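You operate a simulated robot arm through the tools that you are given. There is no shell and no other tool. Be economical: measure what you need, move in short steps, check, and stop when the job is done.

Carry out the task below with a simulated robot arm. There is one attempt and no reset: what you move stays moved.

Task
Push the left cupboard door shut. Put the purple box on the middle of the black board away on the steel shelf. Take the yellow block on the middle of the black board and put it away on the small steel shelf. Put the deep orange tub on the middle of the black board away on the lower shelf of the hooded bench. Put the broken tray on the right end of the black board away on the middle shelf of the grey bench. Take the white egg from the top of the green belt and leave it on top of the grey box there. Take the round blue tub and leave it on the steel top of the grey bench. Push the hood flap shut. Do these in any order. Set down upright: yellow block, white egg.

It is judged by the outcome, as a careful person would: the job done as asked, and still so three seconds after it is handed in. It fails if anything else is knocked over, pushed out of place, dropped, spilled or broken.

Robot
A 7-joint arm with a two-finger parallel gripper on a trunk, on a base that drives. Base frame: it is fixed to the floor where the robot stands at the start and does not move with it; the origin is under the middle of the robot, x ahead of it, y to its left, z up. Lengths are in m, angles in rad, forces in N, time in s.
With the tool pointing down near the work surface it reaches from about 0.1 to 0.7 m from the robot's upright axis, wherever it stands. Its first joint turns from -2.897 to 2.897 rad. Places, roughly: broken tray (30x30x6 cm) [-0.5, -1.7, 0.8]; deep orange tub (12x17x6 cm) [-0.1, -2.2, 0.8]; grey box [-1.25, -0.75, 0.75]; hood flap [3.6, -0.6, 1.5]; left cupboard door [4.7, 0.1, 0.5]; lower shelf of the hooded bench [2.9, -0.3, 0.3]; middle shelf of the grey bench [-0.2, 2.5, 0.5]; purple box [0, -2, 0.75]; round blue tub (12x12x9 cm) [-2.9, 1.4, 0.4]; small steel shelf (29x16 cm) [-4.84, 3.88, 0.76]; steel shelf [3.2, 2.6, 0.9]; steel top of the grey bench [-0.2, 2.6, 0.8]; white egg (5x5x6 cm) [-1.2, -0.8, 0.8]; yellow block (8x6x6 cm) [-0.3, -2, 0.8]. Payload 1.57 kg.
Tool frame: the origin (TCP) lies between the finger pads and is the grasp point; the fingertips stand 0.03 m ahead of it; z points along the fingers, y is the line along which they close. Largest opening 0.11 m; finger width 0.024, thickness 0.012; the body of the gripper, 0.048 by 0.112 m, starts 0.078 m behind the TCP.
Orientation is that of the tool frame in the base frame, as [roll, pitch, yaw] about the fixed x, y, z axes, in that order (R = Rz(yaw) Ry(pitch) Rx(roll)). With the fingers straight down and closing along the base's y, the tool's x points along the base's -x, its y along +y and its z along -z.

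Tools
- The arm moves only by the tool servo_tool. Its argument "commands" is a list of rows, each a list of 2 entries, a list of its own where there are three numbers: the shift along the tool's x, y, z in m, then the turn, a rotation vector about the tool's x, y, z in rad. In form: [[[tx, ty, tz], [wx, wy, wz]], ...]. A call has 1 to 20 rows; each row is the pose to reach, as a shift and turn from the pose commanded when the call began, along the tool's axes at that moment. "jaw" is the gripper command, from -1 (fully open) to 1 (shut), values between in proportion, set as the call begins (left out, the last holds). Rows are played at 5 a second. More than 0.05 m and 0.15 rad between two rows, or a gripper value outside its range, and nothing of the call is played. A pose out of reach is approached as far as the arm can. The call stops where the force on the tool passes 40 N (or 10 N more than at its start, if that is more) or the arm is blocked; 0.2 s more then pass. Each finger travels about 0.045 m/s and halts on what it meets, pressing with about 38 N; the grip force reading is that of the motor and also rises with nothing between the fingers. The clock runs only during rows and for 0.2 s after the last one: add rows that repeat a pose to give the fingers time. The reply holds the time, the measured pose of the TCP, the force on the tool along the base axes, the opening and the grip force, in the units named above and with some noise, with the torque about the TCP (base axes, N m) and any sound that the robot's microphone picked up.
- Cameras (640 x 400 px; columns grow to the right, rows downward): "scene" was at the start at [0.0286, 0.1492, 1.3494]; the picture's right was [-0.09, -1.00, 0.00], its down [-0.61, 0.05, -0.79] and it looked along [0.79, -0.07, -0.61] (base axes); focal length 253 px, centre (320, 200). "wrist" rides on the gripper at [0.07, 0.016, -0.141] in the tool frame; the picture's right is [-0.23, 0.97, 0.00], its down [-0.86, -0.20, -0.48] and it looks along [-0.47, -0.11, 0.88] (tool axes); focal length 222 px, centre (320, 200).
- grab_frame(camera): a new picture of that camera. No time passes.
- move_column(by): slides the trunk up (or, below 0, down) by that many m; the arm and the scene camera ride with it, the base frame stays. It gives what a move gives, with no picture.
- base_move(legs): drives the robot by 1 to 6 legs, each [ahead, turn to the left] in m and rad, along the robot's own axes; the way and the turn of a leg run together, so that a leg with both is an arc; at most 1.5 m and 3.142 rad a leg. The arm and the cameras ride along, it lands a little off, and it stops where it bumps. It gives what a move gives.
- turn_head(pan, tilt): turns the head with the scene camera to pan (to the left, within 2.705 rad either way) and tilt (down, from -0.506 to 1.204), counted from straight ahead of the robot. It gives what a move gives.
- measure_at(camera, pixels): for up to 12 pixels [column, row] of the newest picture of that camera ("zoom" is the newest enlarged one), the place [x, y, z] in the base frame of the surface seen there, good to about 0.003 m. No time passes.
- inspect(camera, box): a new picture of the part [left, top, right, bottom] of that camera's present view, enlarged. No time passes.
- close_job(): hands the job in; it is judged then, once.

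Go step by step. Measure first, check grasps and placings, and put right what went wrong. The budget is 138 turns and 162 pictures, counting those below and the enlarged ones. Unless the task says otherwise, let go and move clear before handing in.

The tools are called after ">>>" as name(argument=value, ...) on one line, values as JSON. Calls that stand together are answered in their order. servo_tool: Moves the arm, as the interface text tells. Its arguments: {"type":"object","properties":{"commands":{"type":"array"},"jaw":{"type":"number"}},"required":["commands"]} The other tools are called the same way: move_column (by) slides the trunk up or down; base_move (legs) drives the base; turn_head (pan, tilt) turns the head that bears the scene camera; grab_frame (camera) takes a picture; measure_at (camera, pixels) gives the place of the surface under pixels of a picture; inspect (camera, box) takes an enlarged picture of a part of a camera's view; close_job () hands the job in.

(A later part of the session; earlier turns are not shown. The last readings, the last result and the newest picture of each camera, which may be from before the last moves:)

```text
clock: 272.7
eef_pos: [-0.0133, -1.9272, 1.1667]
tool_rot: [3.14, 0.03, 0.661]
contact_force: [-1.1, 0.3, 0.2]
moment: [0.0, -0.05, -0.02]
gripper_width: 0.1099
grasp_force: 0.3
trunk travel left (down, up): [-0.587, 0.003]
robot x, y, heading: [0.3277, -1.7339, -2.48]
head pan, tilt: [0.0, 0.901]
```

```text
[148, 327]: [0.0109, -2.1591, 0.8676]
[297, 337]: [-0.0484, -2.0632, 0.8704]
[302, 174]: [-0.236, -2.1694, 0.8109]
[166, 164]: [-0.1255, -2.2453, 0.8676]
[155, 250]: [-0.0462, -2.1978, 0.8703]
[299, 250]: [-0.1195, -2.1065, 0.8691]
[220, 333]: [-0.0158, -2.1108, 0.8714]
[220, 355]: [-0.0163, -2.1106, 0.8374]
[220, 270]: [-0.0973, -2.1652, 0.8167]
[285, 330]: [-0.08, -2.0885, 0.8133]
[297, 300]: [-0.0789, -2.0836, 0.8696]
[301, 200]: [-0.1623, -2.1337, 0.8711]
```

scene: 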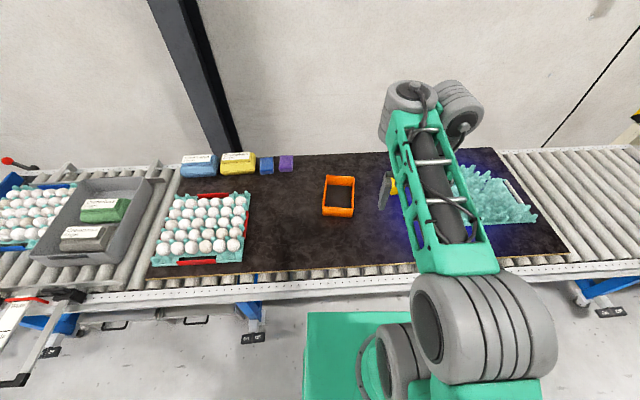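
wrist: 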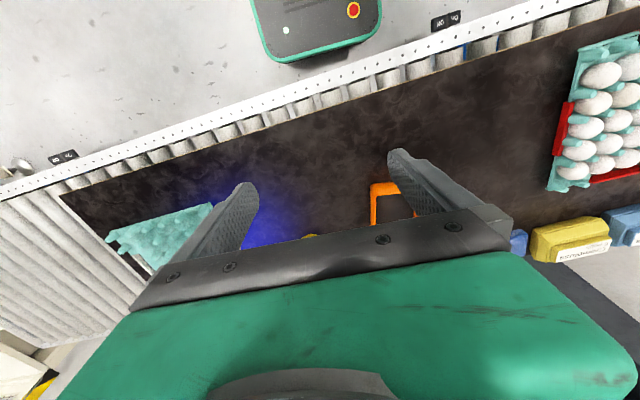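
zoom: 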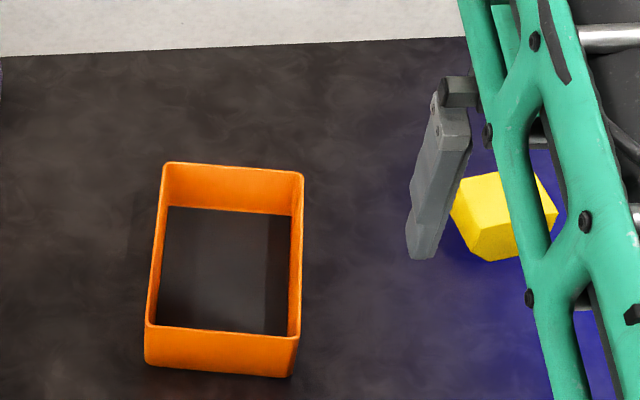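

Tub corners measured: right wall centre (-0.117,-2.106), rim z 0.870, long axis at yaw 0.564. Tilt fingers 0.6 rad forward, half-close, and hover over the right wall.

>>> servo_tool(commands=[[[-0.032, 0.013, 0.028], [0.005, -0.095, 0.016]], [[-0.064, 0.026, 0.056], [0.009, -0.19, 0.032]], [[-0.096, 0.039, 0.083], [0.014, -0.285, 0.048]], [[-0.128, 0.052, 0.111], [0.019, -0.38, 0.065]], [[-0.16, 0.065, 0.139], [0.023, -0.475, 0.081]], [[-0.192, 0.0775, 0.167], [0.028, -0.57, 0.097]], [[-0.192, 0.0775, 0.2], [0.028, -0.57, 0.097]], [[-0.192, 0.0775, 0.2], [0.028, -0.57, 0.097]]], jaw=0.1)

>>> grab_frame(camera="wrist")

>>> grab_frame(camera="scene")

```text
clock: 274.5
eef_pos: [-0.1223, -2.1107, 0.974]
tool_rot: [3.136, 0.6, 0.556]
contact_force: [0.2, -0.1, 0.2]
moment: [-0.04, -0.02, 0.0]
gripper_width: 0.0495
grasp_force: 0.1
out of reach, approached as far as the arm can: row 1, 2, 3, 4
trunk travel left (down, up): [-0.587, 0.003]
robot x, y, heading: [0.3305, -1.7325, -2.48]
head pan, tilt: [0.0, 0.901]
```

```text
73 pictures are left
```

wrist: 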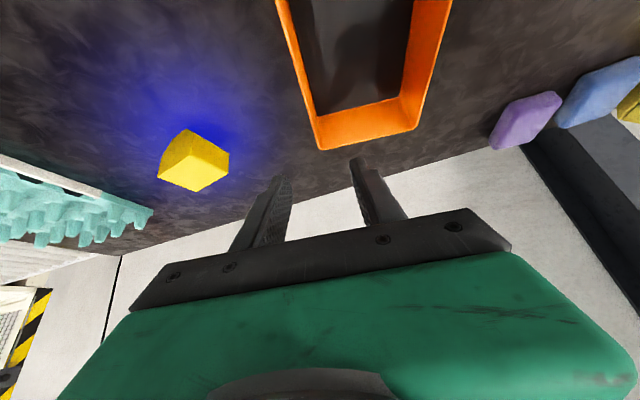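

```text
72 pictures are left
```

scene: 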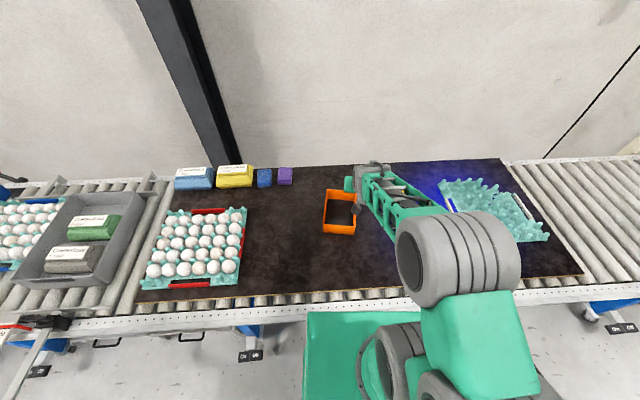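

The wall projects right on the grasp line (expected (305,89), wall at col 302–310). Descend 0.117 straight down and close.

>>> servo_tool(commands=[[[0.022, 0, 0.033], [0, 0, 0]], [[0.044, 0, 0.065], [0, 0, 0]], [[0.057, 0, 0.083], [0, 0, 0]], [[0.066, 0, 0.0965], [0, 0, 0]], [[0.066, 0, 0.0965], [0, 0, 0]]])

>>> inspect(camera="scene", box=[295, 145, 425, 240])

>>> grab_frame(camera="wrist")

```text
clock: 275.7
eef_pos: [-0.1224, -2.1105, 0.8566]
tool_rot: [3.138, 0.601, 0.557]
contact_force: [0.3, 0.7, 0.0]
moment: [-0.02, -0.02, -0.02]
gripper_width: 0.0493
grasp_force: 0.1
trunk travel left (down, up): [-0.587, 0.003]
robot x, y, heading: [0.3263, -1.7322, -2.476]
head pan, tilt: [0.0, 0.901]
```

```text
4.21 times, centred on (360, 192) of scene
```

zoom: 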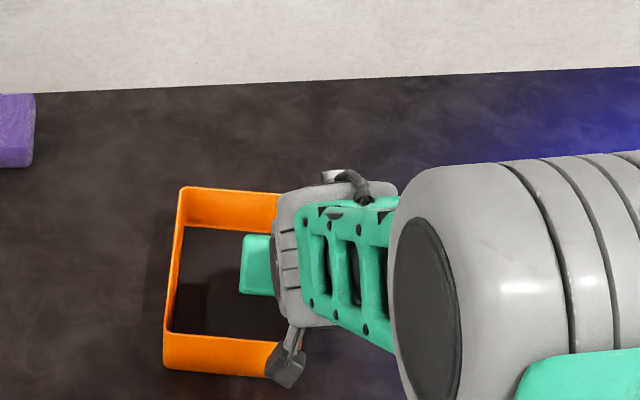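

```text
70 pictures are left
```

wrist: 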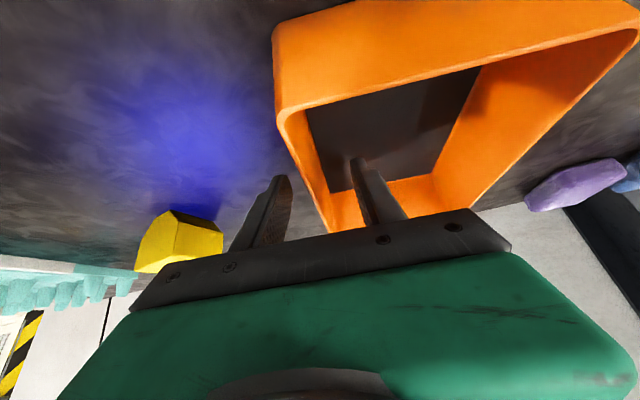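

One finger is inside, one outside the wall. Close firmly and lift.

>>> servo_tool(commands=[[[0, 0, 0], [0, 0, 0]], [[0, 0, 0], [0, 0, 0]], [[0, 0, 0], [0, 0, 0]], [[0, 0, 0], [0, 0, 0]], [[0, 0, 0], [0, 0, 0]]], jaw=1)

>>> servo_tool(commands=[[[-0.011, 0, -0.016], [0, 0, 0]], [[-0.034, 0, -0.05], [0, 0, 0]], [[-0.057, 0, -0.083], [0, 0, 0]], [[-0.08, 0, -0.115], [0, 0, 0]], [[-0.1, 0, -0.145], [0, 0, 0]]])

>>> grab_frame(camera="scene")

>>> grab_frame(camera="wrist")

```text
clock: 276.9
eef_pos: [-0.1214, -2.1101, 0.8572]
tool_rot: [3.138, 0.601, 0.556]
contact_force: [0.2, 0.1, 0.4]
moment: [0.01, 0.1, 0.0]
gripper_width: 0.0025
grasp_force: 24.1
trunk travel left (down, up): [-0.587, 0.003]
robot x, y, heading: [0.3298, -1.7368, -2.479]
head pan, tilt: [0.0, 0.901]
```

```text
clock: 278.1
eef_pos: [-0.1224, -2.1096, 1.0316]
tool_rot: [3.14, 0.601, 0.558]
contact_force: [-0.5, 0.3, -0.8]
moment: [0.06, 0.05, 0.0]
gripper_width: 0.0025
grasp_force: 24.4
trunk travel left (down, up): [-0.587, 0.003]
robot x, y, heading: [0.328, -1.7326, -2.485]
head pan, tilt: [0.0, 0.901]
```

```text
69 pictures are left
```

scene: 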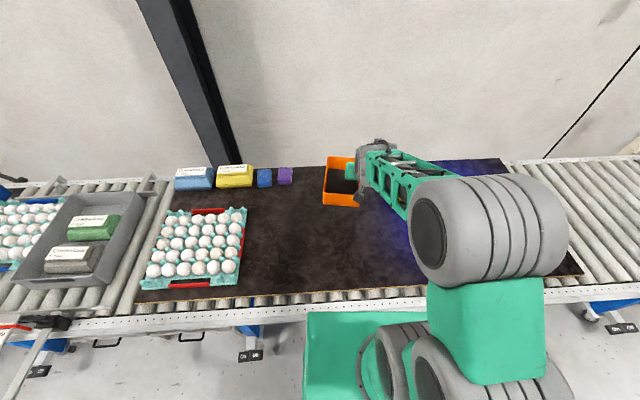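

```text
68 pictures are left
```

wrist: 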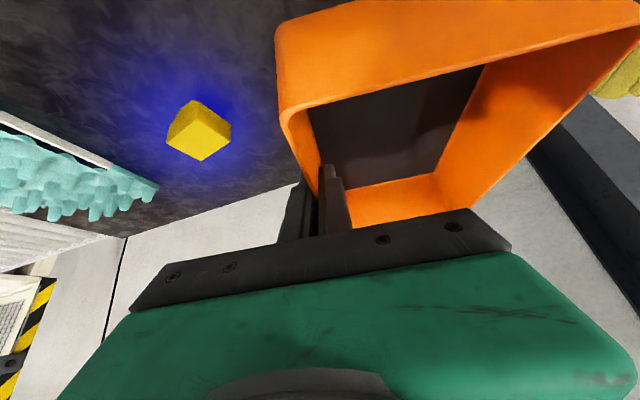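

Tub is held. Tuck and raise slightly, then drive around to the hooded bench's aisle.

>>> servo_tool(commands=[[[0.005, 0, -0.033], [0, 0, 0]], [[0.01, 0, -0.066], [0, 0, 0]], [[0.02, 0, -0.1], [0, 0, 0]], [[0.037, 0, -0.122], [0, 0, 0]], [[0.037, 0, -0.122], [0, 0, 0]]])

>>> base_move(legs=[[-0.3, 0], [0, -2.404], [1.47, 0], [0, -0.308], [1.467, 0], [0, -0.862]])

>>> base_move(legs=[[1.334, 0], [0, -1.163], [1.15, 0], [0, -1.501]])

>>> turn_head(pan=0.0, tilt=0.75)

>>> grab_frame(camera="scene")

```text
clock: 279.3
eef_pos: [-0.0388, -2.057, 1.1105]
tool_rot: [3.138, 0.6, 0.558]
contact_force: [0.1, -0.1, -1.8]
moment: [0.0, 0.02, 0.04]
gripper_width: 0.0027
grasp_force: 24.0
trunk travel left (down, up): [-0.587, 0.003]
robot x, y, heading: [0.33, -1.7337, -2.482]
head pan, tilt: [0.0, 0.901]
```

```text
clock: 304.0
eef_pos: [2.0308, 1.2996, 1.1114]
tool_rot: [3.136, 0.601, -3.049]
contact_force: [0.1, -0.2, -1.7]
moment: [-0.08, 0.02, 0.03]
gripper_width: 0.0026
grasp_force: 24.0
trunk travel left (down, up): [-0.587, 0.003]
robot x, y, heading: [1.5591, 1.1793, 0.195]
head pan, tilt: [0.0, 0.901]
```

```text
clock: 322.8
eef_pos: [3.1867, 0.1664, 1.11]
tool_rot: [3.139, 0.601, 0.593]
contact_force: [0.2, -0.7, -2.0]
moment: [0.06, 0.03, 0.0]
gripper_width: 0.0026
grasp_force: 23.3
trunk travel left (down, up): [-0.587, 0.003]
robot x, y, heading: [3.5431, 0.5015, -2.441]
head pan, tilt: [0.0, 0.901]
```

```text
clock: 323.5
eef_pos: [3.1863, 0.1664, 1.1115]
tool_rot: [3.139, 0.598, 0.594]
contact_force: [0.3, -1.0, -1.5]
moment: [0.06, 0.03, 0.0]
gripper_width: 0.0026
grasp_force: 23.8
trunk travel left (down, up): [-0.587, 0.003]
robot x, y, heading: [3.5414, 0.504, -2.446]
head pan, tilt: [0.0, 0.75]
```

```text
67 pictures are left
```

scene: 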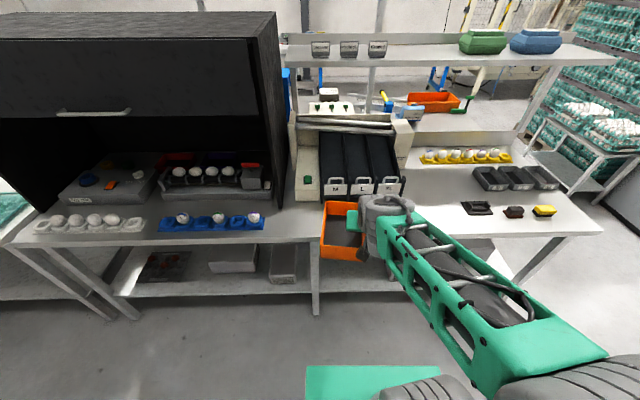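

Tub hangs clear of the bench front. Lower the column 0.5 m so I can see and reach the lower shelf.

>>> move_column(by=-0.5)

>>> turn_head(pan=0.0, tilt=0.6)

>>> grab_frame(camera="scene")

>>> measure_at(camera="scene", pixels=[[150, 300], [250, 300], [330, 300], [380, 300], [450, 280], [500, 270], [316, 240], [100, 285], [310, 300], [200, 180], [400, 180], [280, 270]])

```text
refused: -0.5 is not a number from -0.4 to 0.4
```

```text
clock: 324.2
eef_pos: [3.1854, 0.1656, 1.1112]
tool_rot: [3.138, 0.599, 0.592]
contact_force: [0.5, -0.6, -1.8]
moment: [0.05, 0.02, 0.02]
gripper_width: 0.0024
grasp_force: 23.9
trunk travel left (down, up): [-0.587, 0.003]
robot x, y, heading: [3.5441, 0.5033, -2.443]
head pan, tilt: [0.0, 0.6]
```

```text
66 pictures are left
```

scene: 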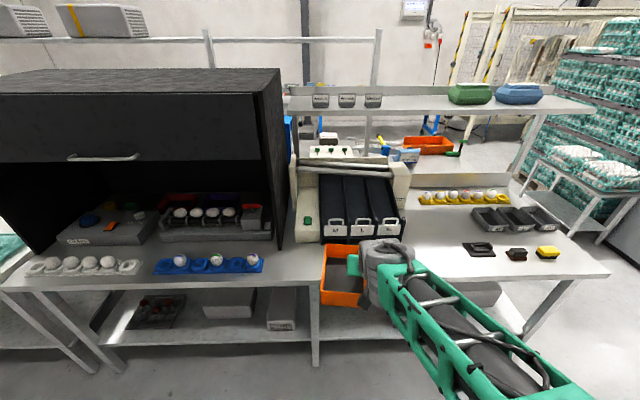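

```text
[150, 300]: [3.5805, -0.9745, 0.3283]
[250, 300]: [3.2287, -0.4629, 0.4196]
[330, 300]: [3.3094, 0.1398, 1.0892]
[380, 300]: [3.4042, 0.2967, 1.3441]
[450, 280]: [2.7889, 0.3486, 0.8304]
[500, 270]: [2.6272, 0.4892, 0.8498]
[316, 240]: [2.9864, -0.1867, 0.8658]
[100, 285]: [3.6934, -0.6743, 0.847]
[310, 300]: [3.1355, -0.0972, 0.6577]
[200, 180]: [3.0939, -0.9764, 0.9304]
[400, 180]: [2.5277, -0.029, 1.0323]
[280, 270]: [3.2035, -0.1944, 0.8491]
```

Column moves are limited to 0.4; do it in two.

>>> move_column(by=-0.4)

>>> move_column(by=-0.15)

>>> turn_head(pan=-0.1, tilt=0.55)

>>> grab_frame(camera="scene")

>>> measure_at(camera="scene", pixels=[[150, 280], [220, 280], [300, 270], [330, 250], [380, 250], [420, 250], [350, 280], [400, 230], [250, 230], [450, 230], [340, 220], [300, 230]])

```text
clock: 328.0
eef_pos: [3.1858, 0.1651, 0.7117]
tool_rot: [3.139, 0.601, 0.593]
contact_force: [-0.6, 1.3, -1.0]
moment: [0.05, 0.04, 0.0]
gripper_width: 0.0027
grasp_force: 23.8
trunk travel left (down, up): [-0.187, 0.403]
robot x, y, heading: [3.5423, 0.5032, -2.447]
head pan, tilt: [0.0, 0.6]
```

```text
clock: 329.8
eef_pos: [3.1862, 0.1659, 0.5613]
tool_rot: [3.138, 0.599, 0.593]
contact_force: [-0.3, 0.4, -1.1]
moment: [0.02, 0.03, -0.02]
gripper_width: 0.0026
grasp_force: 24.6
trunk travel left (down, up): [-0.037, 0.553]
robot x, y, heading: [3.5411, 0.5026, -2.447]
head pan, tilt: [0.0, 0.6]
```

```text
clock: 330.4
eef_pos: [3.186, 0.1656, 0.5609]
tool_rot: [3.137, 0.6, 0.595]
contact_force: [-0.6, 0.0, -1.2]
moment: [0.07, 0.08, 0.03]
gripper_width: 0.0029
grasp_force: 24.5
trunk travel left (down, up): [-0.037, 0.553]
robot x, y, heading: [3.5438, 0.5037, -2.443]
head pan, tilt: [-0.099, 0.55]
```

```text
65 pictures are left
```

scene: 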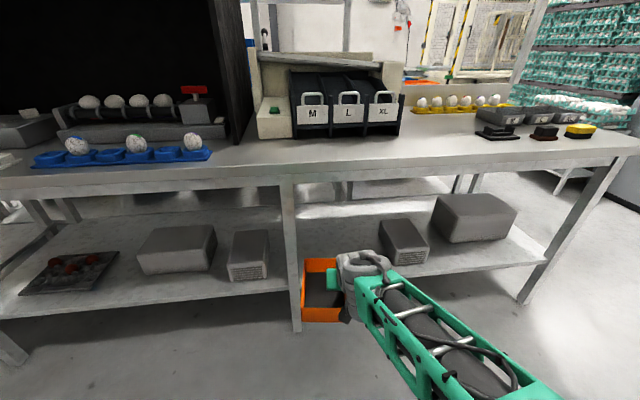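

```text
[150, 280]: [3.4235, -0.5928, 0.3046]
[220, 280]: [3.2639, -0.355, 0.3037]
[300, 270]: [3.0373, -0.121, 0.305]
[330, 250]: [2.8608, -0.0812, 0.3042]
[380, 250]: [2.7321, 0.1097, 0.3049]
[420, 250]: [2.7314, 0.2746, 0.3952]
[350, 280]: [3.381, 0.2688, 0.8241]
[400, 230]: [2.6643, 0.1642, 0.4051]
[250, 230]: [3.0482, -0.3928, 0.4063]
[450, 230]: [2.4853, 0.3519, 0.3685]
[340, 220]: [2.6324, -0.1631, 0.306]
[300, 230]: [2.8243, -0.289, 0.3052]
```

There's a free stretch on the lower shelf right of the middle leg (e 1.63–2.07, z 0.305). Shift right, lower, square up the tub, then drive forward 0.3.

>>> servo_tool(commands=[[[0.01, -0.03, 0.016], [-0.012, 0, -0.018]], [[0.02, -0.06, 0.032], [-0.024, 0, -0.036]], [[0.032, -0.09, 0.05], [-0.036, 0, -0.054]], [[0.045, -0.115, 0.068], [-0.048, 0, -0.072]], [[0.06, -0.128, 0.087], [-0.062, 0, -0.091]], [[0.0735, -0.128, 0.107], [-0.062, 0, -0.091]], [[0.0735, -0.128, 0.107], [-0.062, 0, -0.091]]])

>>> grab_frame(camera="scene")

```text
clock: 332.0
eef_pos: [3.1147, 0.2703, 0.4299]
tool_rot: [3.139, 0.603, 0.705]
contact_force: [-0.3, -0.1, -1.6]
moment: [0.06, 0.06, -0.01]
gripper_width: 0.0026
grasp_force: 24.2
trunk travel left (down, up): [-0.037, 0.553]
robot x, y, heading: [3.5415, 0.5074, -2.441]
head pan, tilt: [-0.099, 0.55]
```

```text
64 pictures are left
```

scene: 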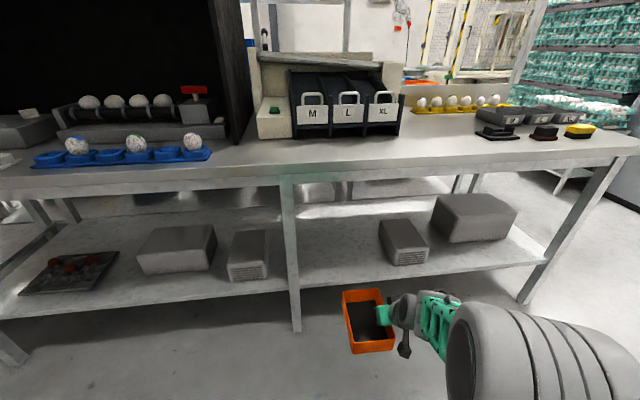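

Tub is lined up with the gap. Drive forward 0.3.

>>> base_move(legs=[[0.3, 0]])

>>> grab_frame(camera="scene")

>>> measure_at(camera="scene", pixels=[[450, 250], [420, 240], [500, 330], [360, 270], [300, 270], [410, 210]])

```text
clock: 334.1
eef_pos: [2.8836, 0.0813, 0.4306]
tool_rot: [3.14, 0.599, 0.698]
contact_force: [0.7, 0.7, -1.3]
moment: [0.02, 0.04, 0.01]
gripper_width: 0.0026
grasp_force: 23.9
trunk travel left (down, up): [-0.037, 0.553]
robot x, y, heading: [3.3118, 0.3109, -2.449]
head pan, tilt: [-0.099, 0.55]
```

```text
63 pictures are left
```

scene: 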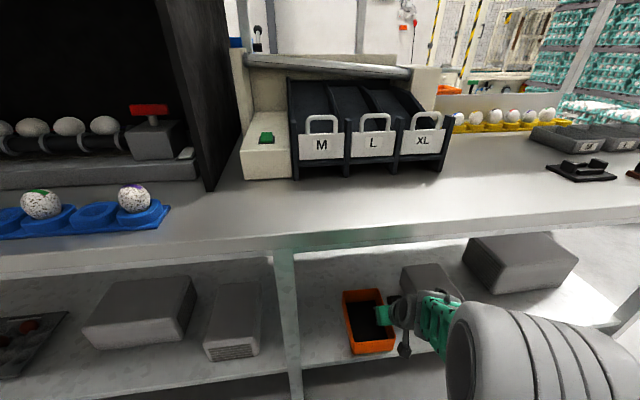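

```text
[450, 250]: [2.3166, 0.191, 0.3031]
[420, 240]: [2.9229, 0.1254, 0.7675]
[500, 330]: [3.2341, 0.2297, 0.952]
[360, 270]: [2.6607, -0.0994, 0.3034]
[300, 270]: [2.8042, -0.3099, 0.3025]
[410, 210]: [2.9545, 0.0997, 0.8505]
```

Tub is over the shelf. Ease forward 0.08 and down 0.07, then feel for contact.

>>> servo_tool(commands=[[[0.011, 0, 0.0165], [0, 0, 0]], [[0.007, 0, 0.044], [0, 0, 0]], [[-0.01, 0, 0.06], [0, 0, 0]], [[-0.026, 0, 0.08], [0, 0, 0]], [[-0.027, 0, 0.1], [0, 0, 0]], [[-0.027, 0, 0.1], [0, 0, 0]]])

>>> grab_frame(camera="scene")

```text
clock: 335.5
eef_pos: [2.8231, 0.0303, 0.3627]
tool_rot: [3.139, 0.601, 0.698]
contact_force: [-1.4, -0.2, -1.0]
moment: [0.06, 0.02, -0.01]
gripper_width: 0.0027
grasp_force: 23.9
trunk travel left (down, up): [-0.037, 0.553]
robot x, y, heading: [3.3166, 0.3102, -2.444]
head pan, tilt: [-0.099, 0.55]
```

```text
62 pictures are left
```

scene: 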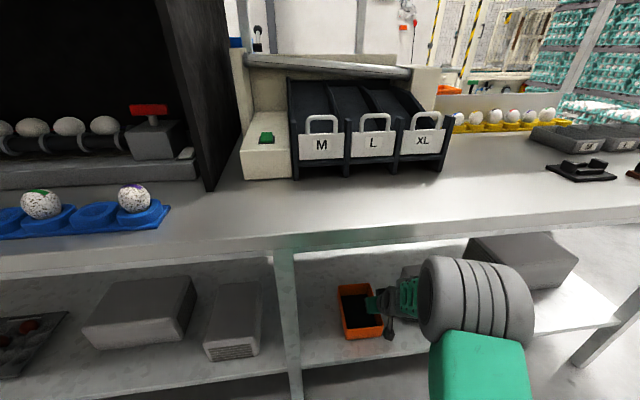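

Now lower the last ~1 cm until contact.

>>> servo_tool(commands=[[[0.003, 0, 0.005], [0, 0, 0]], [[0.0056, 0, 0.0083], [0, 0, 0]], [[0.007, 0, 0.01], [0, 0, 0]], [[0.008, 0, 0.012], [0, 0, 0]], [[0.008, 0, 0.012], [0, 0, 0]]])

```text
clock: 336.7
eef_pos: [2.8238, 0.0292, 0.3509]
tool_rot: [3.138, 0.608, 0.701]
contact_force: [1.8, 1.1, 13.6]
moment: [0.37, -0.29, -0.03]
gripper_width: 0.0024
grasp_force: 24.4
trunk travel left (down, up): [-0.037, 0.553]
robot x, y, heading: [3.3125, 0.3126, -2.448]
head pan, tilt: [-0.099, 0.55]
```

Contact. Open to 5 cm, rise 6 cm, and back out.

>>> servo_tool(commands=[[[0, 0, 0], [0, 0, 0]], [[0, 0, 0], [0, 0, 0]], [[0, 0, 0], [0, 0, 0]], [[0, 0, 0], [0, 0, 0]]], jaw=0.1)

>>> servo_tool(commands=[[[-0.017, 0, -0.025], [0, 0, 0]], [[-0.034, 0, -0.05], [0, 0, 0]], [[-0.045, 0, -0.066], [0, 0, 0]], [[-0.045, 0, -0.066], [0, 0, 0]]])

>>> base_move(legs=[[-0.3, 0]])

>>> grab_frame(camera="scene")

```text
clock: 337.7
eef_pos: [2.8238, 0.03, 0.3489]
tool_rot: [3.139, 0.599, 0.7]
contact_force: [-0.3, 0.5, -0.9]
moment: [0.01, -0.01, -0.01]
gripper_width: 0.0492
grasp_force: 0.0
trunk travel left (down, up): [-0.037, 0.553]
robot x, y, heading: [3.3117, 0.3117, -2.447]
head pan, tilt: [-0.099, 0.55]
```

```text
clock: 338.7
eef_pos: [2.8237, 0.0299, 0.4284]
tool_rot: [3.139, 0.601, 0.7]
contact_force: [0.0, -0.2, 0.7]
moment: [-0.03, -0.01, 0.0]
gripper_width: 0.0497
grasp_force: 0.1
trunk travel left (down, up): [-0.037, 0.553]
robot x, y, heading: [3.3102, 0.3096, -2.447]
head pan, tilt: [-0.099, 0.55]
```

```text
clock: 340.7
eef_pos: [3.0545, 0.2224, 0.4301]
tool_rot: [3.14, 0.602, 0.702]
contact_force: [0.2, -0.4, -0.1]
moment: [0.0, 0.04, -0.01]
gripper_width: 0.0497
grasp_force: 0.1
trunk travel left (down, up): [-0.037, 0.553]
robot x, y, heading: [3.5435, 0.5018, -2.443]
head pan, tilt: [-0.099, 0.55]
```

```text
61 pictures are left
```

scene: 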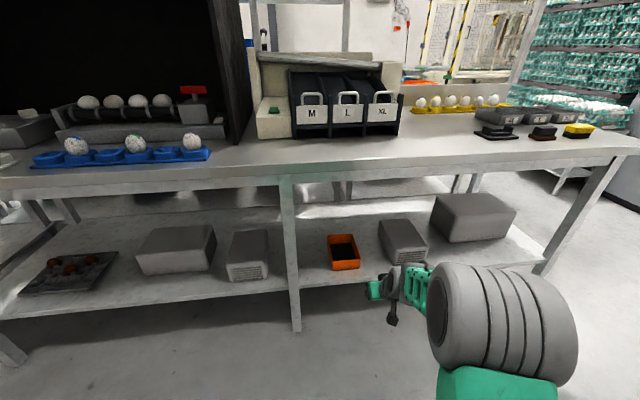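

The orange tub sits on the lower shelf. Raise the column, straighten the tool and drive back toward the conveyor for the tray.

>>> move_column(by=0.4)

>>> servo_tool(commands=[[[-0.02, 0, -0.03], [0, 0.1, 0]], [[-0.04, 0, -0.06], [0, 0.2, 0]], [[-0.06, 0, -0.09], [0, 0.3, 0]], [[-0.08, 0, -0.12], [0, 0.4, 0]], [[-0.1, 0, -0.15], [0, 0.5, 0]], [[-0.12, 0, -0.18], [0, 0.6, 0]], [[-0.12, 0, -0.18], [0, 0.6, 0]]], jaw=-1)

>>> base_move(legs=[[0, -1.564], [1.16, 0], [0, 1.009], [1.263, 0], [0, 0.93], [1.5, 0]])

>>> move_column(by=0.15)

>>> turn_head(pan=0.1, tilt=0.5)

>>> grab_frame(camera="scene")

```text
clock: 344.5
eef_pos: [3.0555, 0.2218, 0.8295]
tool_rot: [3.138, 0.601, 0.702]
contact_force: [0.6, -0.1, -0.7]
moment: [0.0, 0.0, 0.01]
gripper_width: 0.0497
grasp_force: 0.1
trunk travel left (down, up): [-0.437, 0.153]
robot x, y, heading: [3.5452, 0.5058, -2.443]
head pan, tilt: [-0.099, 0.55]
```

```text
clock: 346.1
eef_pos: [3.0567, 0.2233, 1.0462]
tool_rot: [3.139, -0.001, 0.703]
contact_force: [0.3, -0.2, -0.7]
moment: [-0.02, 0.0, -0.02]
gripper_width: 0.11
grasp_force: 0.0
trunk travel left (down, up): [-0.437, 0.153]
robot x, y, heading: [3.544, 0.5077, -2.441]
head pan, tilt: [-0.099, 0.55]
```

```text
clock: 373.8
eef_pos: [0.4778, -0.5818, 1.0458]
tool_rot: [3.138, 0.004, 1.086]
contact_force: [-0.1, 0.1, -0.9]
moment: [-0.01, 0.03, -0.01]
gripper_width: 0.1101
grasp_force: 0.0
trunk travel left (down, up): [-0.437, 0.153]
robot x, y, heading: [0.8258, -0.1387, -2.063]
head pan, tilt: [-0.099, 0.55]
```

```text
clock: 375.5
eef_pos: [0.4775, -0.5823, 1.1953]
tool_rot: [3.137, 0.001, 1.086]
contact_force: [0.3, 0.5, -0.1]
moment: [-0.01, -0.04, 0.02]
gripper_width: 0.1097
grasp_force: 0.0
trunk travel left (down, up): [-0.587, 0.003]
robot x, y, heading: [0.8258, -0.1399, -2.066]
head pan, tilt: [-0.099, 0.55]
```

```text
clock: 376.2
eef_pos: [0.4782, -0.5819, 1.1953]
tool_rot: [3.139, 0.003, 1.087]
contact_force: [0.0, 0.5, 0.7]
moment: [-0.01, -0.02, -0.01]
gripper_width: 0.1101
grasp_force: 0.0
trunk travel left (down, up): [-0.587, 0.003]
robot x, y, heading: [0.825, -0.1426, -2.062]
head pan, tilt: [0.099, 0.499]
```

```text
60 pictures are left
```

scene: 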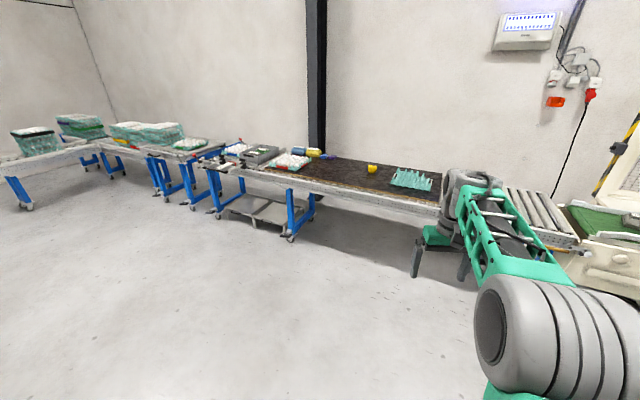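

Continue to the tray's front.

>>> base_move(legs=[[0, -0.08], [1.239, 0], [0, -0.323], [0.18, 0]])

>>> turn_head(pan=0.0, tilt=0.85)

>>> grab_frame(camera="scene")

>>> grab_frame(camera="wrist")

```text
clock: 385.1
eef_pos: [-0.4846, -1.5521, 1.1947]
tool_rot: [3.138, 0.0, 0.673]
contact_force: [-0.3, 0.4, -0.7]
moment: [0.02, -0.05, -0.02]
gripper_width: 0.1099
grasp_force: 0.1
trunk travel left (down, up): [-0.587, 0.003]
robot x, y, heading: [0.0091, -1.2861, -2.479]
head pan, tilt: [0.099, 0.499]
```

```text
clock: 385.9
eef_pos: [-0.4851, -1.5514, 1.1961]
tool_rot: [3.14, -0.001, 0.675]
contact_force: [0.6, 0.1, -0.7]
moment: [0.01, -0.02, -0.01]
gripper_width: 0.1101
grasp_force: 0.0
trunk travel left (down, up): [-0.587, 0.003]
robot x, y, heading: [0.0098, -1.288, -2.479]
head pan, tilt: [0.0, 0.85]
```

```text
59 pictures are left
```

scene: 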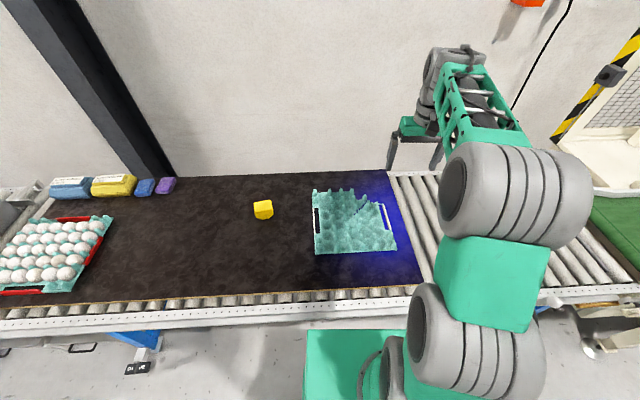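

```text
58 pictures are left
```

wrist: 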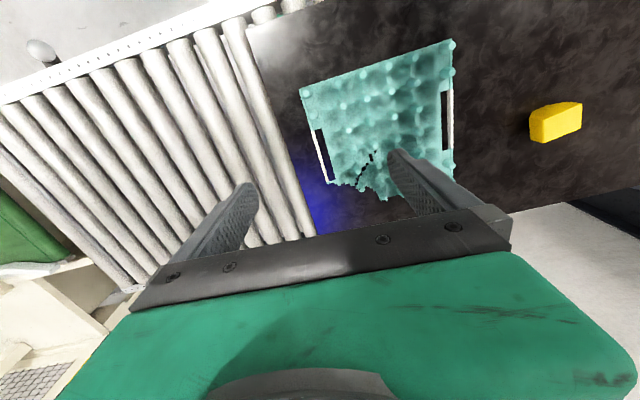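

The tray has a handle bar and slot on each side; its far-right corner is broken. Zoom to study the left handle.

>>> inspect(camera="scene", box=[295, 175, 415, 265])

>>> measure_at(camera="zoom", pixels=[[100, 165], [98, 205], [98, 245], [98, 140], [100, 280], [115, 200], [100, 350], [540, 345], [260, 340], [95, 80], [470, 190], [495, 280]])

>>> measure_at(camera="wrist", pixels=[[450, 95], [450, 120], [449, 145], [444, 120], [451, 50], [453, 165], [305, 90], [380, 55], [320, 155], [325, 180], [315, 135], [380, 110]])

```text
4.44 times, centred on (355, 220) of scene
```

zoom: 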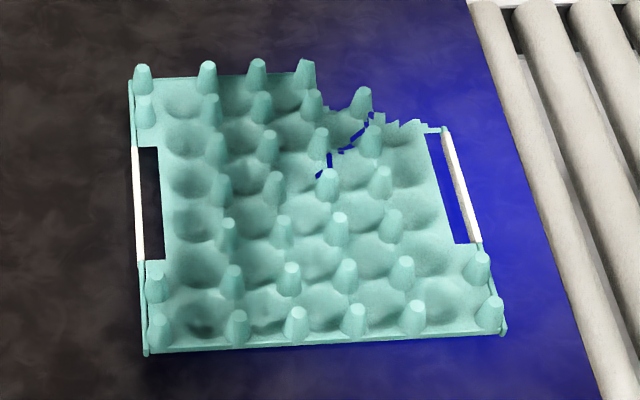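

```text
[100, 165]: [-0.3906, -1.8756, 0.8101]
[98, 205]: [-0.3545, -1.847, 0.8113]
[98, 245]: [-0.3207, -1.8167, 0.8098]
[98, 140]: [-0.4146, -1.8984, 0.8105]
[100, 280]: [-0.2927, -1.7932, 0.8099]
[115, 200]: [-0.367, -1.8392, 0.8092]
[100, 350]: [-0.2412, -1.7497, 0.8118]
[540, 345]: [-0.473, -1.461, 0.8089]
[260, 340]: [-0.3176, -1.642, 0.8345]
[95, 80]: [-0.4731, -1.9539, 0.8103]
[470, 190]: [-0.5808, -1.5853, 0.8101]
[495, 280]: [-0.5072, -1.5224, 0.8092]
```

```text
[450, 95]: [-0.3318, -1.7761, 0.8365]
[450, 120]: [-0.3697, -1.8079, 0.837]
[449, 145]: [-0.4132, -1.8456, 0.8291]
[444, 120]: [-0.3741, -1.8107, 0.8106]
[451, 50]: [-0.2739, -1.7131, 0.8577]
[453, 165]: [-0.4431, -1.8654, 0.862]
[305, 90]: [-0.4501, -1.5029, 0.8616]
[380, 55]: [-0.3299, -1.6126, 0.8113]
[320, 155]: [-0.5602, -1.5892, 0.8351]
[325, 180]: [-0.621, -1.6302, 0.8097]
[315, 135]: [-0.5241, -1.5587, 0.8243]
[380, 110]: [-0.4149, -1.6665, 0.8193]
```

The left bar: centre (-0.372,-1.810), z 0.837, slot about 2 cm wide, direction at yaw 0.707. Hover there with 0.7 rad tilt and jaws 2 cm apart.

>>> servo_tool(commands=[[[-0.009, 0.034, 0.033], [-0.001, -0.0875, -0.004]], [[-0.018, 0.068, 0.066], [-0.003, -0.175, -0.008]], [[-0.027, 0.102, 0.1], [-0.004, -0.2625, -0.012]], [[-0.036, 0.136, 0.133], [-0.006, -0.35, -0.016]], [[-0.046, 0.17, 0.166], [-0.007, -0.4375, -0.02]], [[-0.055, 0.204, 0.2], [-0.008, -0.525, -0.024]], [[-0.064, 0.238, 0.233], [-0.01, -0.6125, -0.028]], [[-0.073, 0.2725, 0.266], [-0.011, -0.7, -0.032]], [[-0.073, 0.2725, 0.266], [-0.011, -0.7, -0.032]]], jaw=0.64)

>>> grab_frame(camera="wrist")

>>> inspect(camera="scene", box=[275, 150, 435, 265])

```text
clock: 387.9
eef_pos: [-0.3712, -1.8113, 0.9309]
tool_rot: [3.137, 0.703, 0.704]
contact_force: [0.3, 0.2, 0.4]
moment: [-0.02, 0.01, -0.02]
gripper_width: 0.0198
grasp_force: 0.1
trunk travel left (down, up): [-0.587, 0.003]
robot x, y, heading: [0.009, -1.2885, -2.472]
head pan, tilt: [0.0, 0.85]
```

```text
56 pictures are left
```

wrist: 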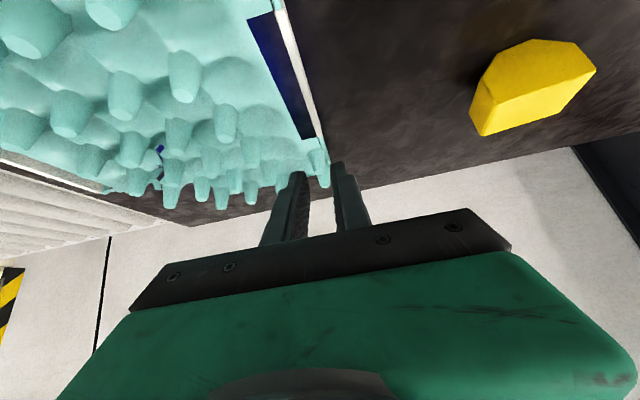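

```text
3.48 times, centred on (355, 208) of scene
```

zoom: 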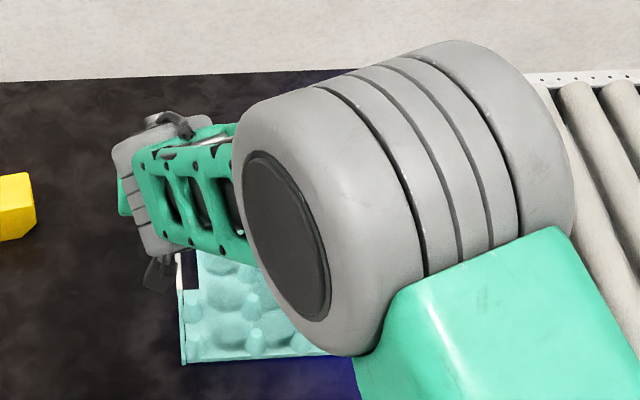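

Measure the bar from this close view to fine-tune.

>>> measure_at(camera="wrist", pixels=[[287, 20], [297, 50], [307, 85], [311, 95], [306, 95], [315, 95], [316, 115], [320, 132], [270, 20], [300, 95], [285, 95], [318, 145]])

>>> inspect(camera="wrist", box=[230, 0, 390, 200])

```text
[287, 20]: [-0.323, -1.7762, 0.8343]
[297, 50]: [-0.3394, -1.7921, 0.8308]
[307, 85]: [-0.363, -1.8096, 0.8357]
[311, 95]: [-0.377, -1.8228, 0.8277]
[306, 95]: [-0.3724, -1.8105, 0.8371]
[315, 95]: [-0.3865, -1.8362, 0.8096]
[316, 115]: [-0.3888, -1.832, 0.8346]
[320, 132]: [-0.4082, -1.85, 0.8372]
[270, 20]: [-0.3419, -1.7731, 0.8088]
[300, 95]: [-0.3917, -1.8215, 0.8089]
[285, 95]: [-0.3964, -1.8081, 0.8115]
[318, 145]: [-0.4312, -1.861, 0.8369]
```

```text
2.00 times, centred on (310, 100) of wrist
```

zoom: 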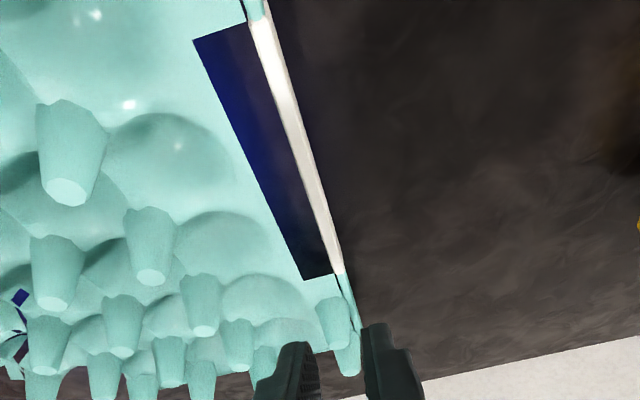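

The bar is 6 mm wide with a 16 mm slot; narrow the jaws to 11 mm, shift 1 mm, and descend carefully.

>>> servo_tool(commands=[[[0.0, 0.001, 0.0], [0, 0, 0]], [[0.0, 0.001, 0.0], [0, 0, 0]], [[0.013, 0.001, 0.0153], [0, 0, 0]], [[0.026, 0.001, 0.0305], [0, 0, 0]], [[0.0356, 0.001, 0.042], [0, 0, 0]], [[0.042, 0.001, 0.0496], [0, 0, 0]], [[0.0485, 0.001, 0.0573], [0, 0, 0]], [[0.0556, 0.001, 0.0656], [0, 0, 0]], [[0.0556, 0.001, 0.0656], [0, 0, 0]]], jaw=0.8)

>>> grab_frame(camera="wrist")

```text
clock: 389.9
eef_pos: [-0.3687, -1.8124, 0.8444]
tool_rot: [3.139, 0.7, 0.703]
contact_force: [0.3, 0.3, 0.3]
moment: [-0.02, 0.02, 0.0]
gripper_width: 0.0108
grasp_force: 0.1
trunk travel left (down, up): [-0.587, 0.003]
robot x, y, heading: [0.0127, -1.2853, -2.476]
head pan, tilt: [0.0, 0.85]
```

```text
53 pictures are left
```

wrist: 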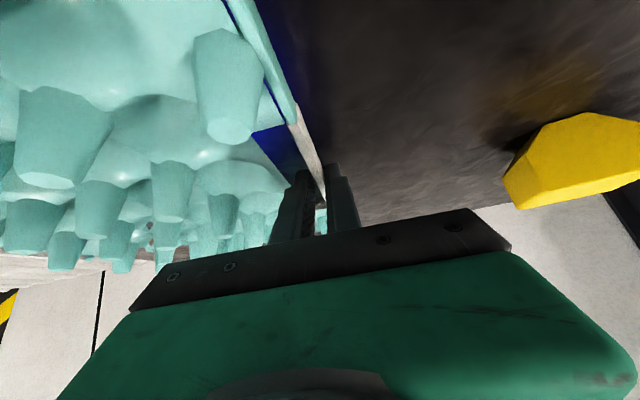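

Fingers straddle the bar with no contact force. Close and lift a little.

>>> servo_tool(commands=[[[0, 0, 0], [0, 0, 0]], [[0, 0, 0], [0, 0, 0]], [[0, 0, 0], [0, 0, 0]]], jaw=1)

>>> servo_tool(commands=[[[-0.013, 0, -0.0153], [0, 0, 0]], [[-0.03, 0, -0.035], [0, 0, 0]], [[-0.052, 0, -0.061], [0, 0, 0]], [[-0.078, 0, -0.092], [0, 0, 0]], [[-0.104, 0, -0.122], [0, 0, 0]]])

>>> grab_frame(camera="scene")

>>> grab_frame(camera="wrist")

```text
clock: 390.7
eef_pos: [-0.3699, -1.8115, 0.8446]
tool_rot: [3.138, 0.702, 0.706]
contact_force: [0.0, -0.6, 0.4]
moment: [-0.04, 0.12, 0.17]
gripper_width: 0.0044
grasp_force: 25.0
trunk travel left (down, up): [-0.587, 0.003]
robot x, y, heading: [0.0086, -1.291, -2.474]
head pan, tilt: [0.0, 0.85]
```

```text
clock: 391.9
eef_pos: [-0.3699, -1.8116, 1.0037]
tool_rot: [3.141, 0.699, 0.707]
contact_force: [0.2, 0.3, -1.8]
moment: [-0.2, -0.14, -0.01]
gripper_width: 0.0047
grasp_force: 25.1
trunk travel left (down, up): [-0.587, 0.003]
robot x, y, heading: [0.0096, -1.287, -2.471]
head pan, tilt: [0.0, 0.85]
```

```text
52 pictures are left
```

scene: 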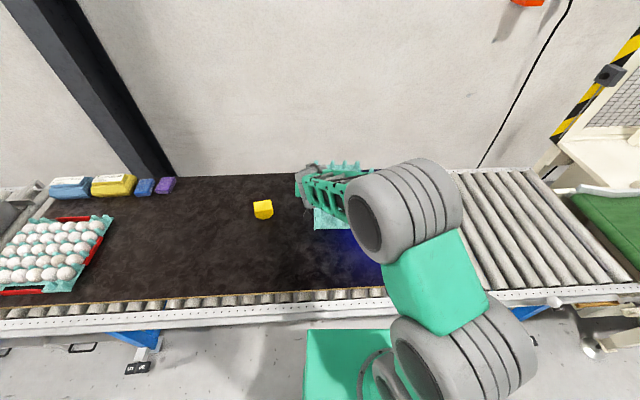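

```text
51 pictures are left
```

wrist: 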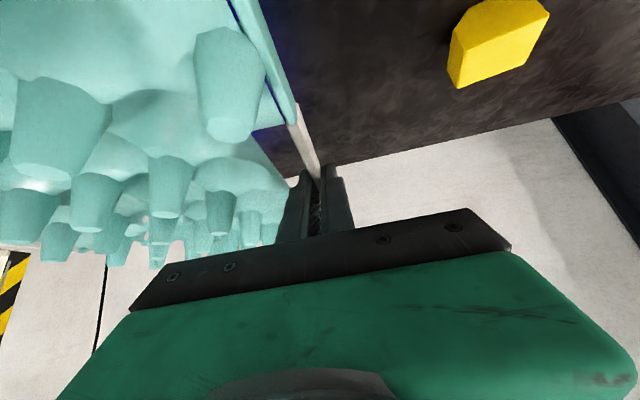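

Tray is held (about 2 N). Tuck and raise it, then drive round to the aisle beside the grey bench.

>>> servo_tool(commands=[[[0.008, 0, -0.03], [0, 0, 0]], [[0.016, 0, -0.06], [0, 0, 0]], [[0.024, 0, -0.09], [0, 0, 0]], [[0.032, 0, -0.12], [0, 0, 0]], [[0.04, 0, -0.138], [0, 0, 0]], [[0.04, 0, -0.138], [0, 0, 0]]])

>>> base_move(legs=[[-0.3, 0], [0, -2.732], [1.3, 0], [1.3, 0], [0, 0.335], [0.81, 0]])

>>> turn_head(pan=1.0, tilt=0.5)

>>> grab_frame(camera="scene")

>>> grab_frame(camera="wrist")

```text
clock: 393.3
eef_pos: [-0.2799, -1.7343, 1.0846]
tool_rot: [3.138, 0.699, 0.706]
contact_force: [-0.7, 0.3, -2.2]
moment: [-0.2, -0.15, 0.02]
gripper_width: 0.0047
grasp_force: 24.8
trunk travel left (down, up): [-0.587, 0.003]
robot x, y, heading: [0.0079, -1.2852, -2.478]
head pan, tilt: [0.0, 0.85]
```

```text
clock: 419.1
eef_pos: [1.441, 2.55, 1.0844]
tool_rot: [3.137, 0.7, -1.667]
contact_force: [-0.1, 0.5, -1.9]
moment: [0.02, 0.26, 0.0]
gripper_width: 0.0044
grasp_force: 25.0
trunk travel left (down, up): [-0.587, 0.003]
robot x, y, heading: [1.5434, 2.0249, 1.434]
head pan, tilt: [0.0, 0.85]
```

```text
clock: 420.3
eef_pos: [1.4412, 2.5492, 1.0835]
tool_rot: [3.139, 0.699, -1.667]
contact_force: [0.0, -0.1, -1.4]
moment: [0.04, 0.28, 0.03]
gripper_width: 0.0046
grasp_force: 25.0
trunk travel left (down, up): [-0.587, 0.003]
robot x, y, heading: [1.5423, 2.0239, 1.438]
head pan, tilt: [1.0, 0.499]
```

```text
50 pictures are left
```

scene: 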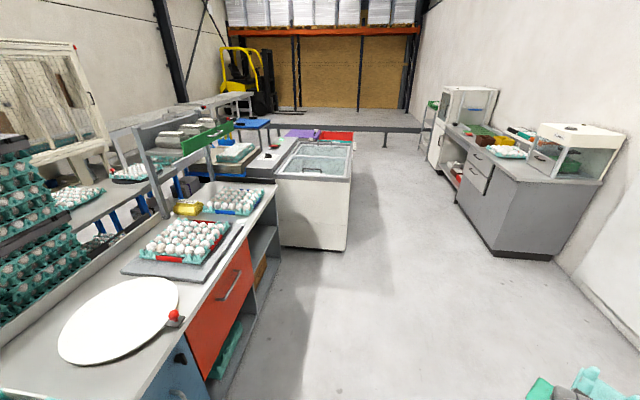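

```text
49 pictures are left
```

wrist: 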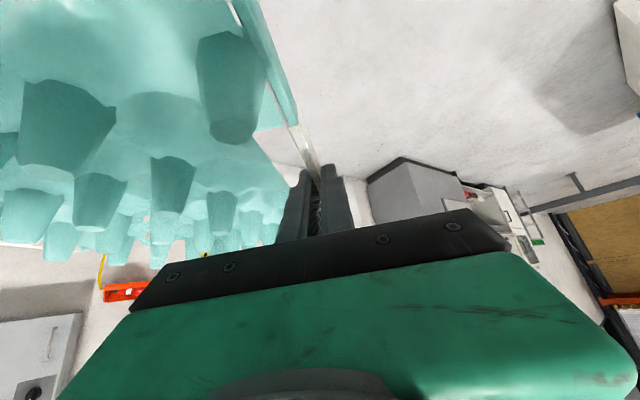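

The shelf compartments are past the red door, at (262,250), beside the freezer. Zoom and measure.

>>> inspect(camera="scene", box=[120, 140, 360, 320])

>>> measure_at(camera="zoom", pixels=[[375, 300], [410, 290], [340, 320], [420, 190], [330, 270], [380, 250], [410, 235], [345, 420], [430, 280], [420, 130], [370, 340], [330, 150]])

```text
2.22 times, centred on (240, 230) of scene
```

zoom: 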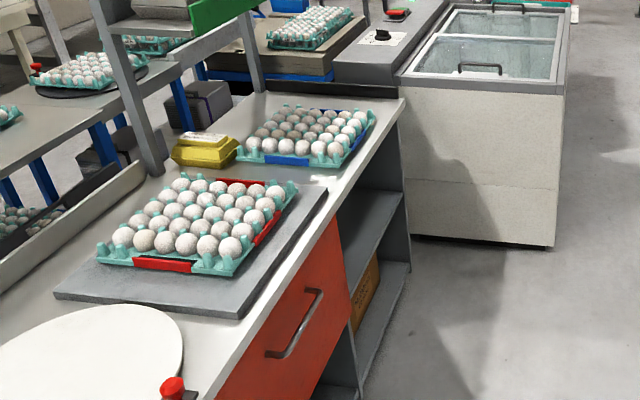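

```text
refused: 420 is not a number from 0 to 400
```

>>> measure_at(camera="zoom", pixels=[[345, 285], [402, 195], [370, 235], [355, 240], [380, 310], [330, 180], [400, 105], [330, 220], [405, 235], [440, 230], [340, 380], [300, 240]])

```text
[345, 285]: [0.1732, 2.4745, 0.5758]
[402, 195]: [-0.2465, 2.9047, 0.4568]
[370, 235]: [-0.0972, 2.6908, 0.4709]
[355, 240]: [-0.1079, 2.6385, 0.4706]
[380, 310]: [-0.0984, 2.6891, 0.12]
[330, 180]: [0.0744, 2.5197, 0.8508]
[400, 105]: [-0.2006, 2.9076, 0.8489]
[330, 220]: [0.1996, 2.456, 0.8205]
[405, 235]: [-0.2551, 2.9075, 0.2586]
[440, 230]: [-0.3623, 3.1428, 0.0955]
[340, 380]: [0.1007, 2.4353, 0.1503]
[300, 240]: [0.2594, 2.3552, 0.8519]
```

Middle shelf: z 0.471, opening about 0.6 m wide between (0.17,2.47) and (-0.25,2.90), empty. Drive to stand opposite it and lower the column.

>>> base_move(legs=[[0, 0.765], [1.46, 0], [0.159, 0], [0, 1.714]])

>>> turn_head(pan=-0.1, tilt=0.6)

>>> move_column(by=-0.4)

>>> grab_frame(camera="scene")

>>> measure_at(camera="scene", pixels=[[250, 200], [300, 200], [350, 200], [400, 200], [300, 170], [350, 230], [250, 230], [450, 230], [200, 200], [150, 200], [300, 250], [400, 170]])

```text
clock: 434.7
eef_pos: [0.3468, 2.8309, 1.0829]
tool_rot: [3.138, 0.701, 0.841]
contact_force: [-0.2, 0.0, -1.4]
moment: [-0.18, -0.18, -0.01]
gripper_width: 0.0046
grasp_force: 24.9
trunk travel left (down, up): [-0.587, 0.003]
robot x, y, heading: [0.5735, 3.3135, -2.341]
head pan, tilt: [1.0, 0.499]
```

```text
clock: 436.1
eef_pos: [0.3468, 2.8304, 1.0837]
tool_rot: [3.139, 0.7, 0.84]
contact_force: [-1.4, 0.7, -2.2]
moment: [-0.19, -0.18, -0.03]
gripper_width: 0.0046
grasp_force: 25.1
trunk travel left (down, up): [-0.587, 0.003]
robot x, y, heading: [0.5743, 3.3136, -2.341]
head pan, tilt: [-0.099, 0.6]
```

```text
clock: 439.9
eef_pos: [0.3466, 2.8314, 0.6841]
tool_rot: [3.14, 0.702, 0.84]
contact_force: [0.7, -0.3, -1.3]
moment: [-0.12, -0.21, 0.01]
gripper_width: 0.0048
grasp_force: 24.6
trunk travel left (down, up): [-0.187, 0.403]
robot x, y, heading: [0.5705, 3.317, -2.339]
head pan, tilt: [-0.099, 0.6]
```

```text
47 pictures are left
```

scene: 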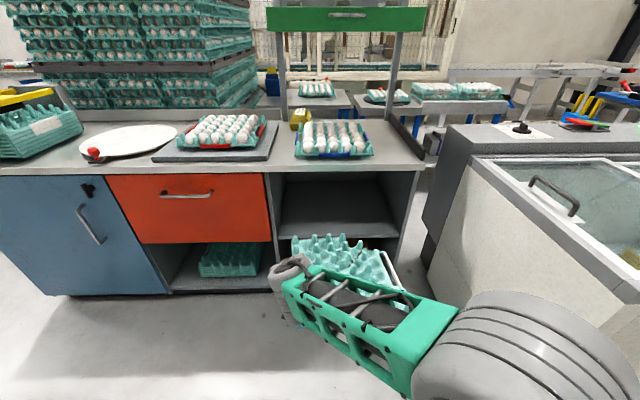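

```text
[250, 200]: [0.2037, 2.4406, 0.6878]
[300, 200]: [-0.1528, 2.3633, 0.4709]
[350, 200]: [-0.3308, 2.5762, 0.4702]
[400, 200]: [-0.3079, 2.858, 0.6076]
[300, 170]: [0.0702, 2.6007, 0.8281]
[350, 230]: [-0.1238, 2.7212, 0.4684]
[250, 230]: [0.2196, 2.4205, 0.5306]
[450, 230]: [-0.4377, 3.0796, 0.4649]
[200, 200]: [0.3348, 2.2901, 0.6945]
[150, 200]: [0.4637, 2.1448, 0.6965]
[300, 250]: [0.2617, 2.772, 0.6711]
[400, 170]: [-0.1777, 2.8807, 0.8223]
```

Shelf is empty and the tray is level in front. Lower further, square the yaw, then drive in 0.3 with the tray just above shelf height.

>>> move_column(by=-0.17)

>>> servo_tool(commands=[[[-0.013, -0.01, -0.015], [0.014, 0, 0.016]], [[-0.026, -0.02, -0.03], [0.028, 0, 0.033]], [[-0.034, -0.03, -0.04], [0.041, 0, 0.049]], [[-0.034, -0.03, -0.04], [0.041, 0, 0.049]]])

>>> base_move(legs=[[0.25, -0.025]])

>>> grab_frame(camera="scene")

```text
clock: 441.8
eef_pos: [0.3464, 2.8313, 0.5142]
tool_rot: [3.139, 0.702, 0.841]
contact_force: [-0.3, -0.3, -1.4]
moment: [-0.17, -0.18, 0.0]
gripper_width: 0.0047
grasp_force: 24.8
trunk travel left (down, up): [-0.017, 0.573]
robot x, y, heading: [0.5731, 3.3129, -2.342]
head pan, tilt: [-0.099, 0.6]
```

```text
clock: 442.8
eef_pos: [0.3235, 2.8507, 0.567]
tool_rot: [3.139, 0.699, 0.773]
contact_force: [0.4, -0.7, -1.2]
moment: [-0.16, -0.14, 0.03]
gripper_width: 0.0045
grasp_force: 25.1
trunk travel left (down, up): [-0.017, 0.573]
robot x, y, heading: [0.576, 3.3126, -2.338]
head pan, tilt: [-0.099, 0.6]
```

```text
clock: 444.6
eef_pos: [0.1347, 2.6808, 0.5658]
tool_rot: [3.139, 0.7, 0.749]
contact_force: [-0.5, 0.5, -2.6]
moment: [-0.17, -0.16, 0.01]
gripper_width: 0.0046
grasp_force: 25.4
trunk travel left (down, up): [-0.017, 0.573]
robot x, y, heading: [0.3957, 3.1383, -2.367]
head pan, tilt: [-0.099, 0.6]
```

```text
46 pictures are left
```

scene: 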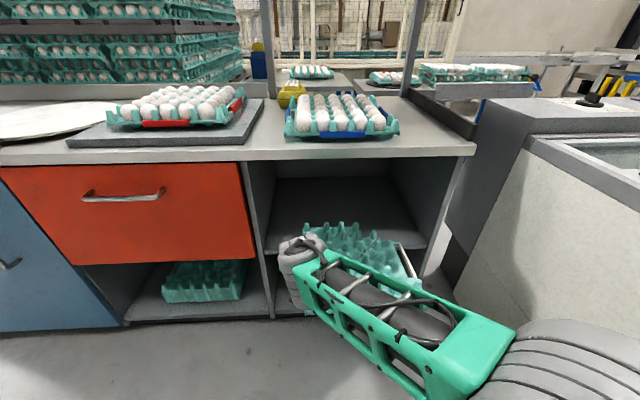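

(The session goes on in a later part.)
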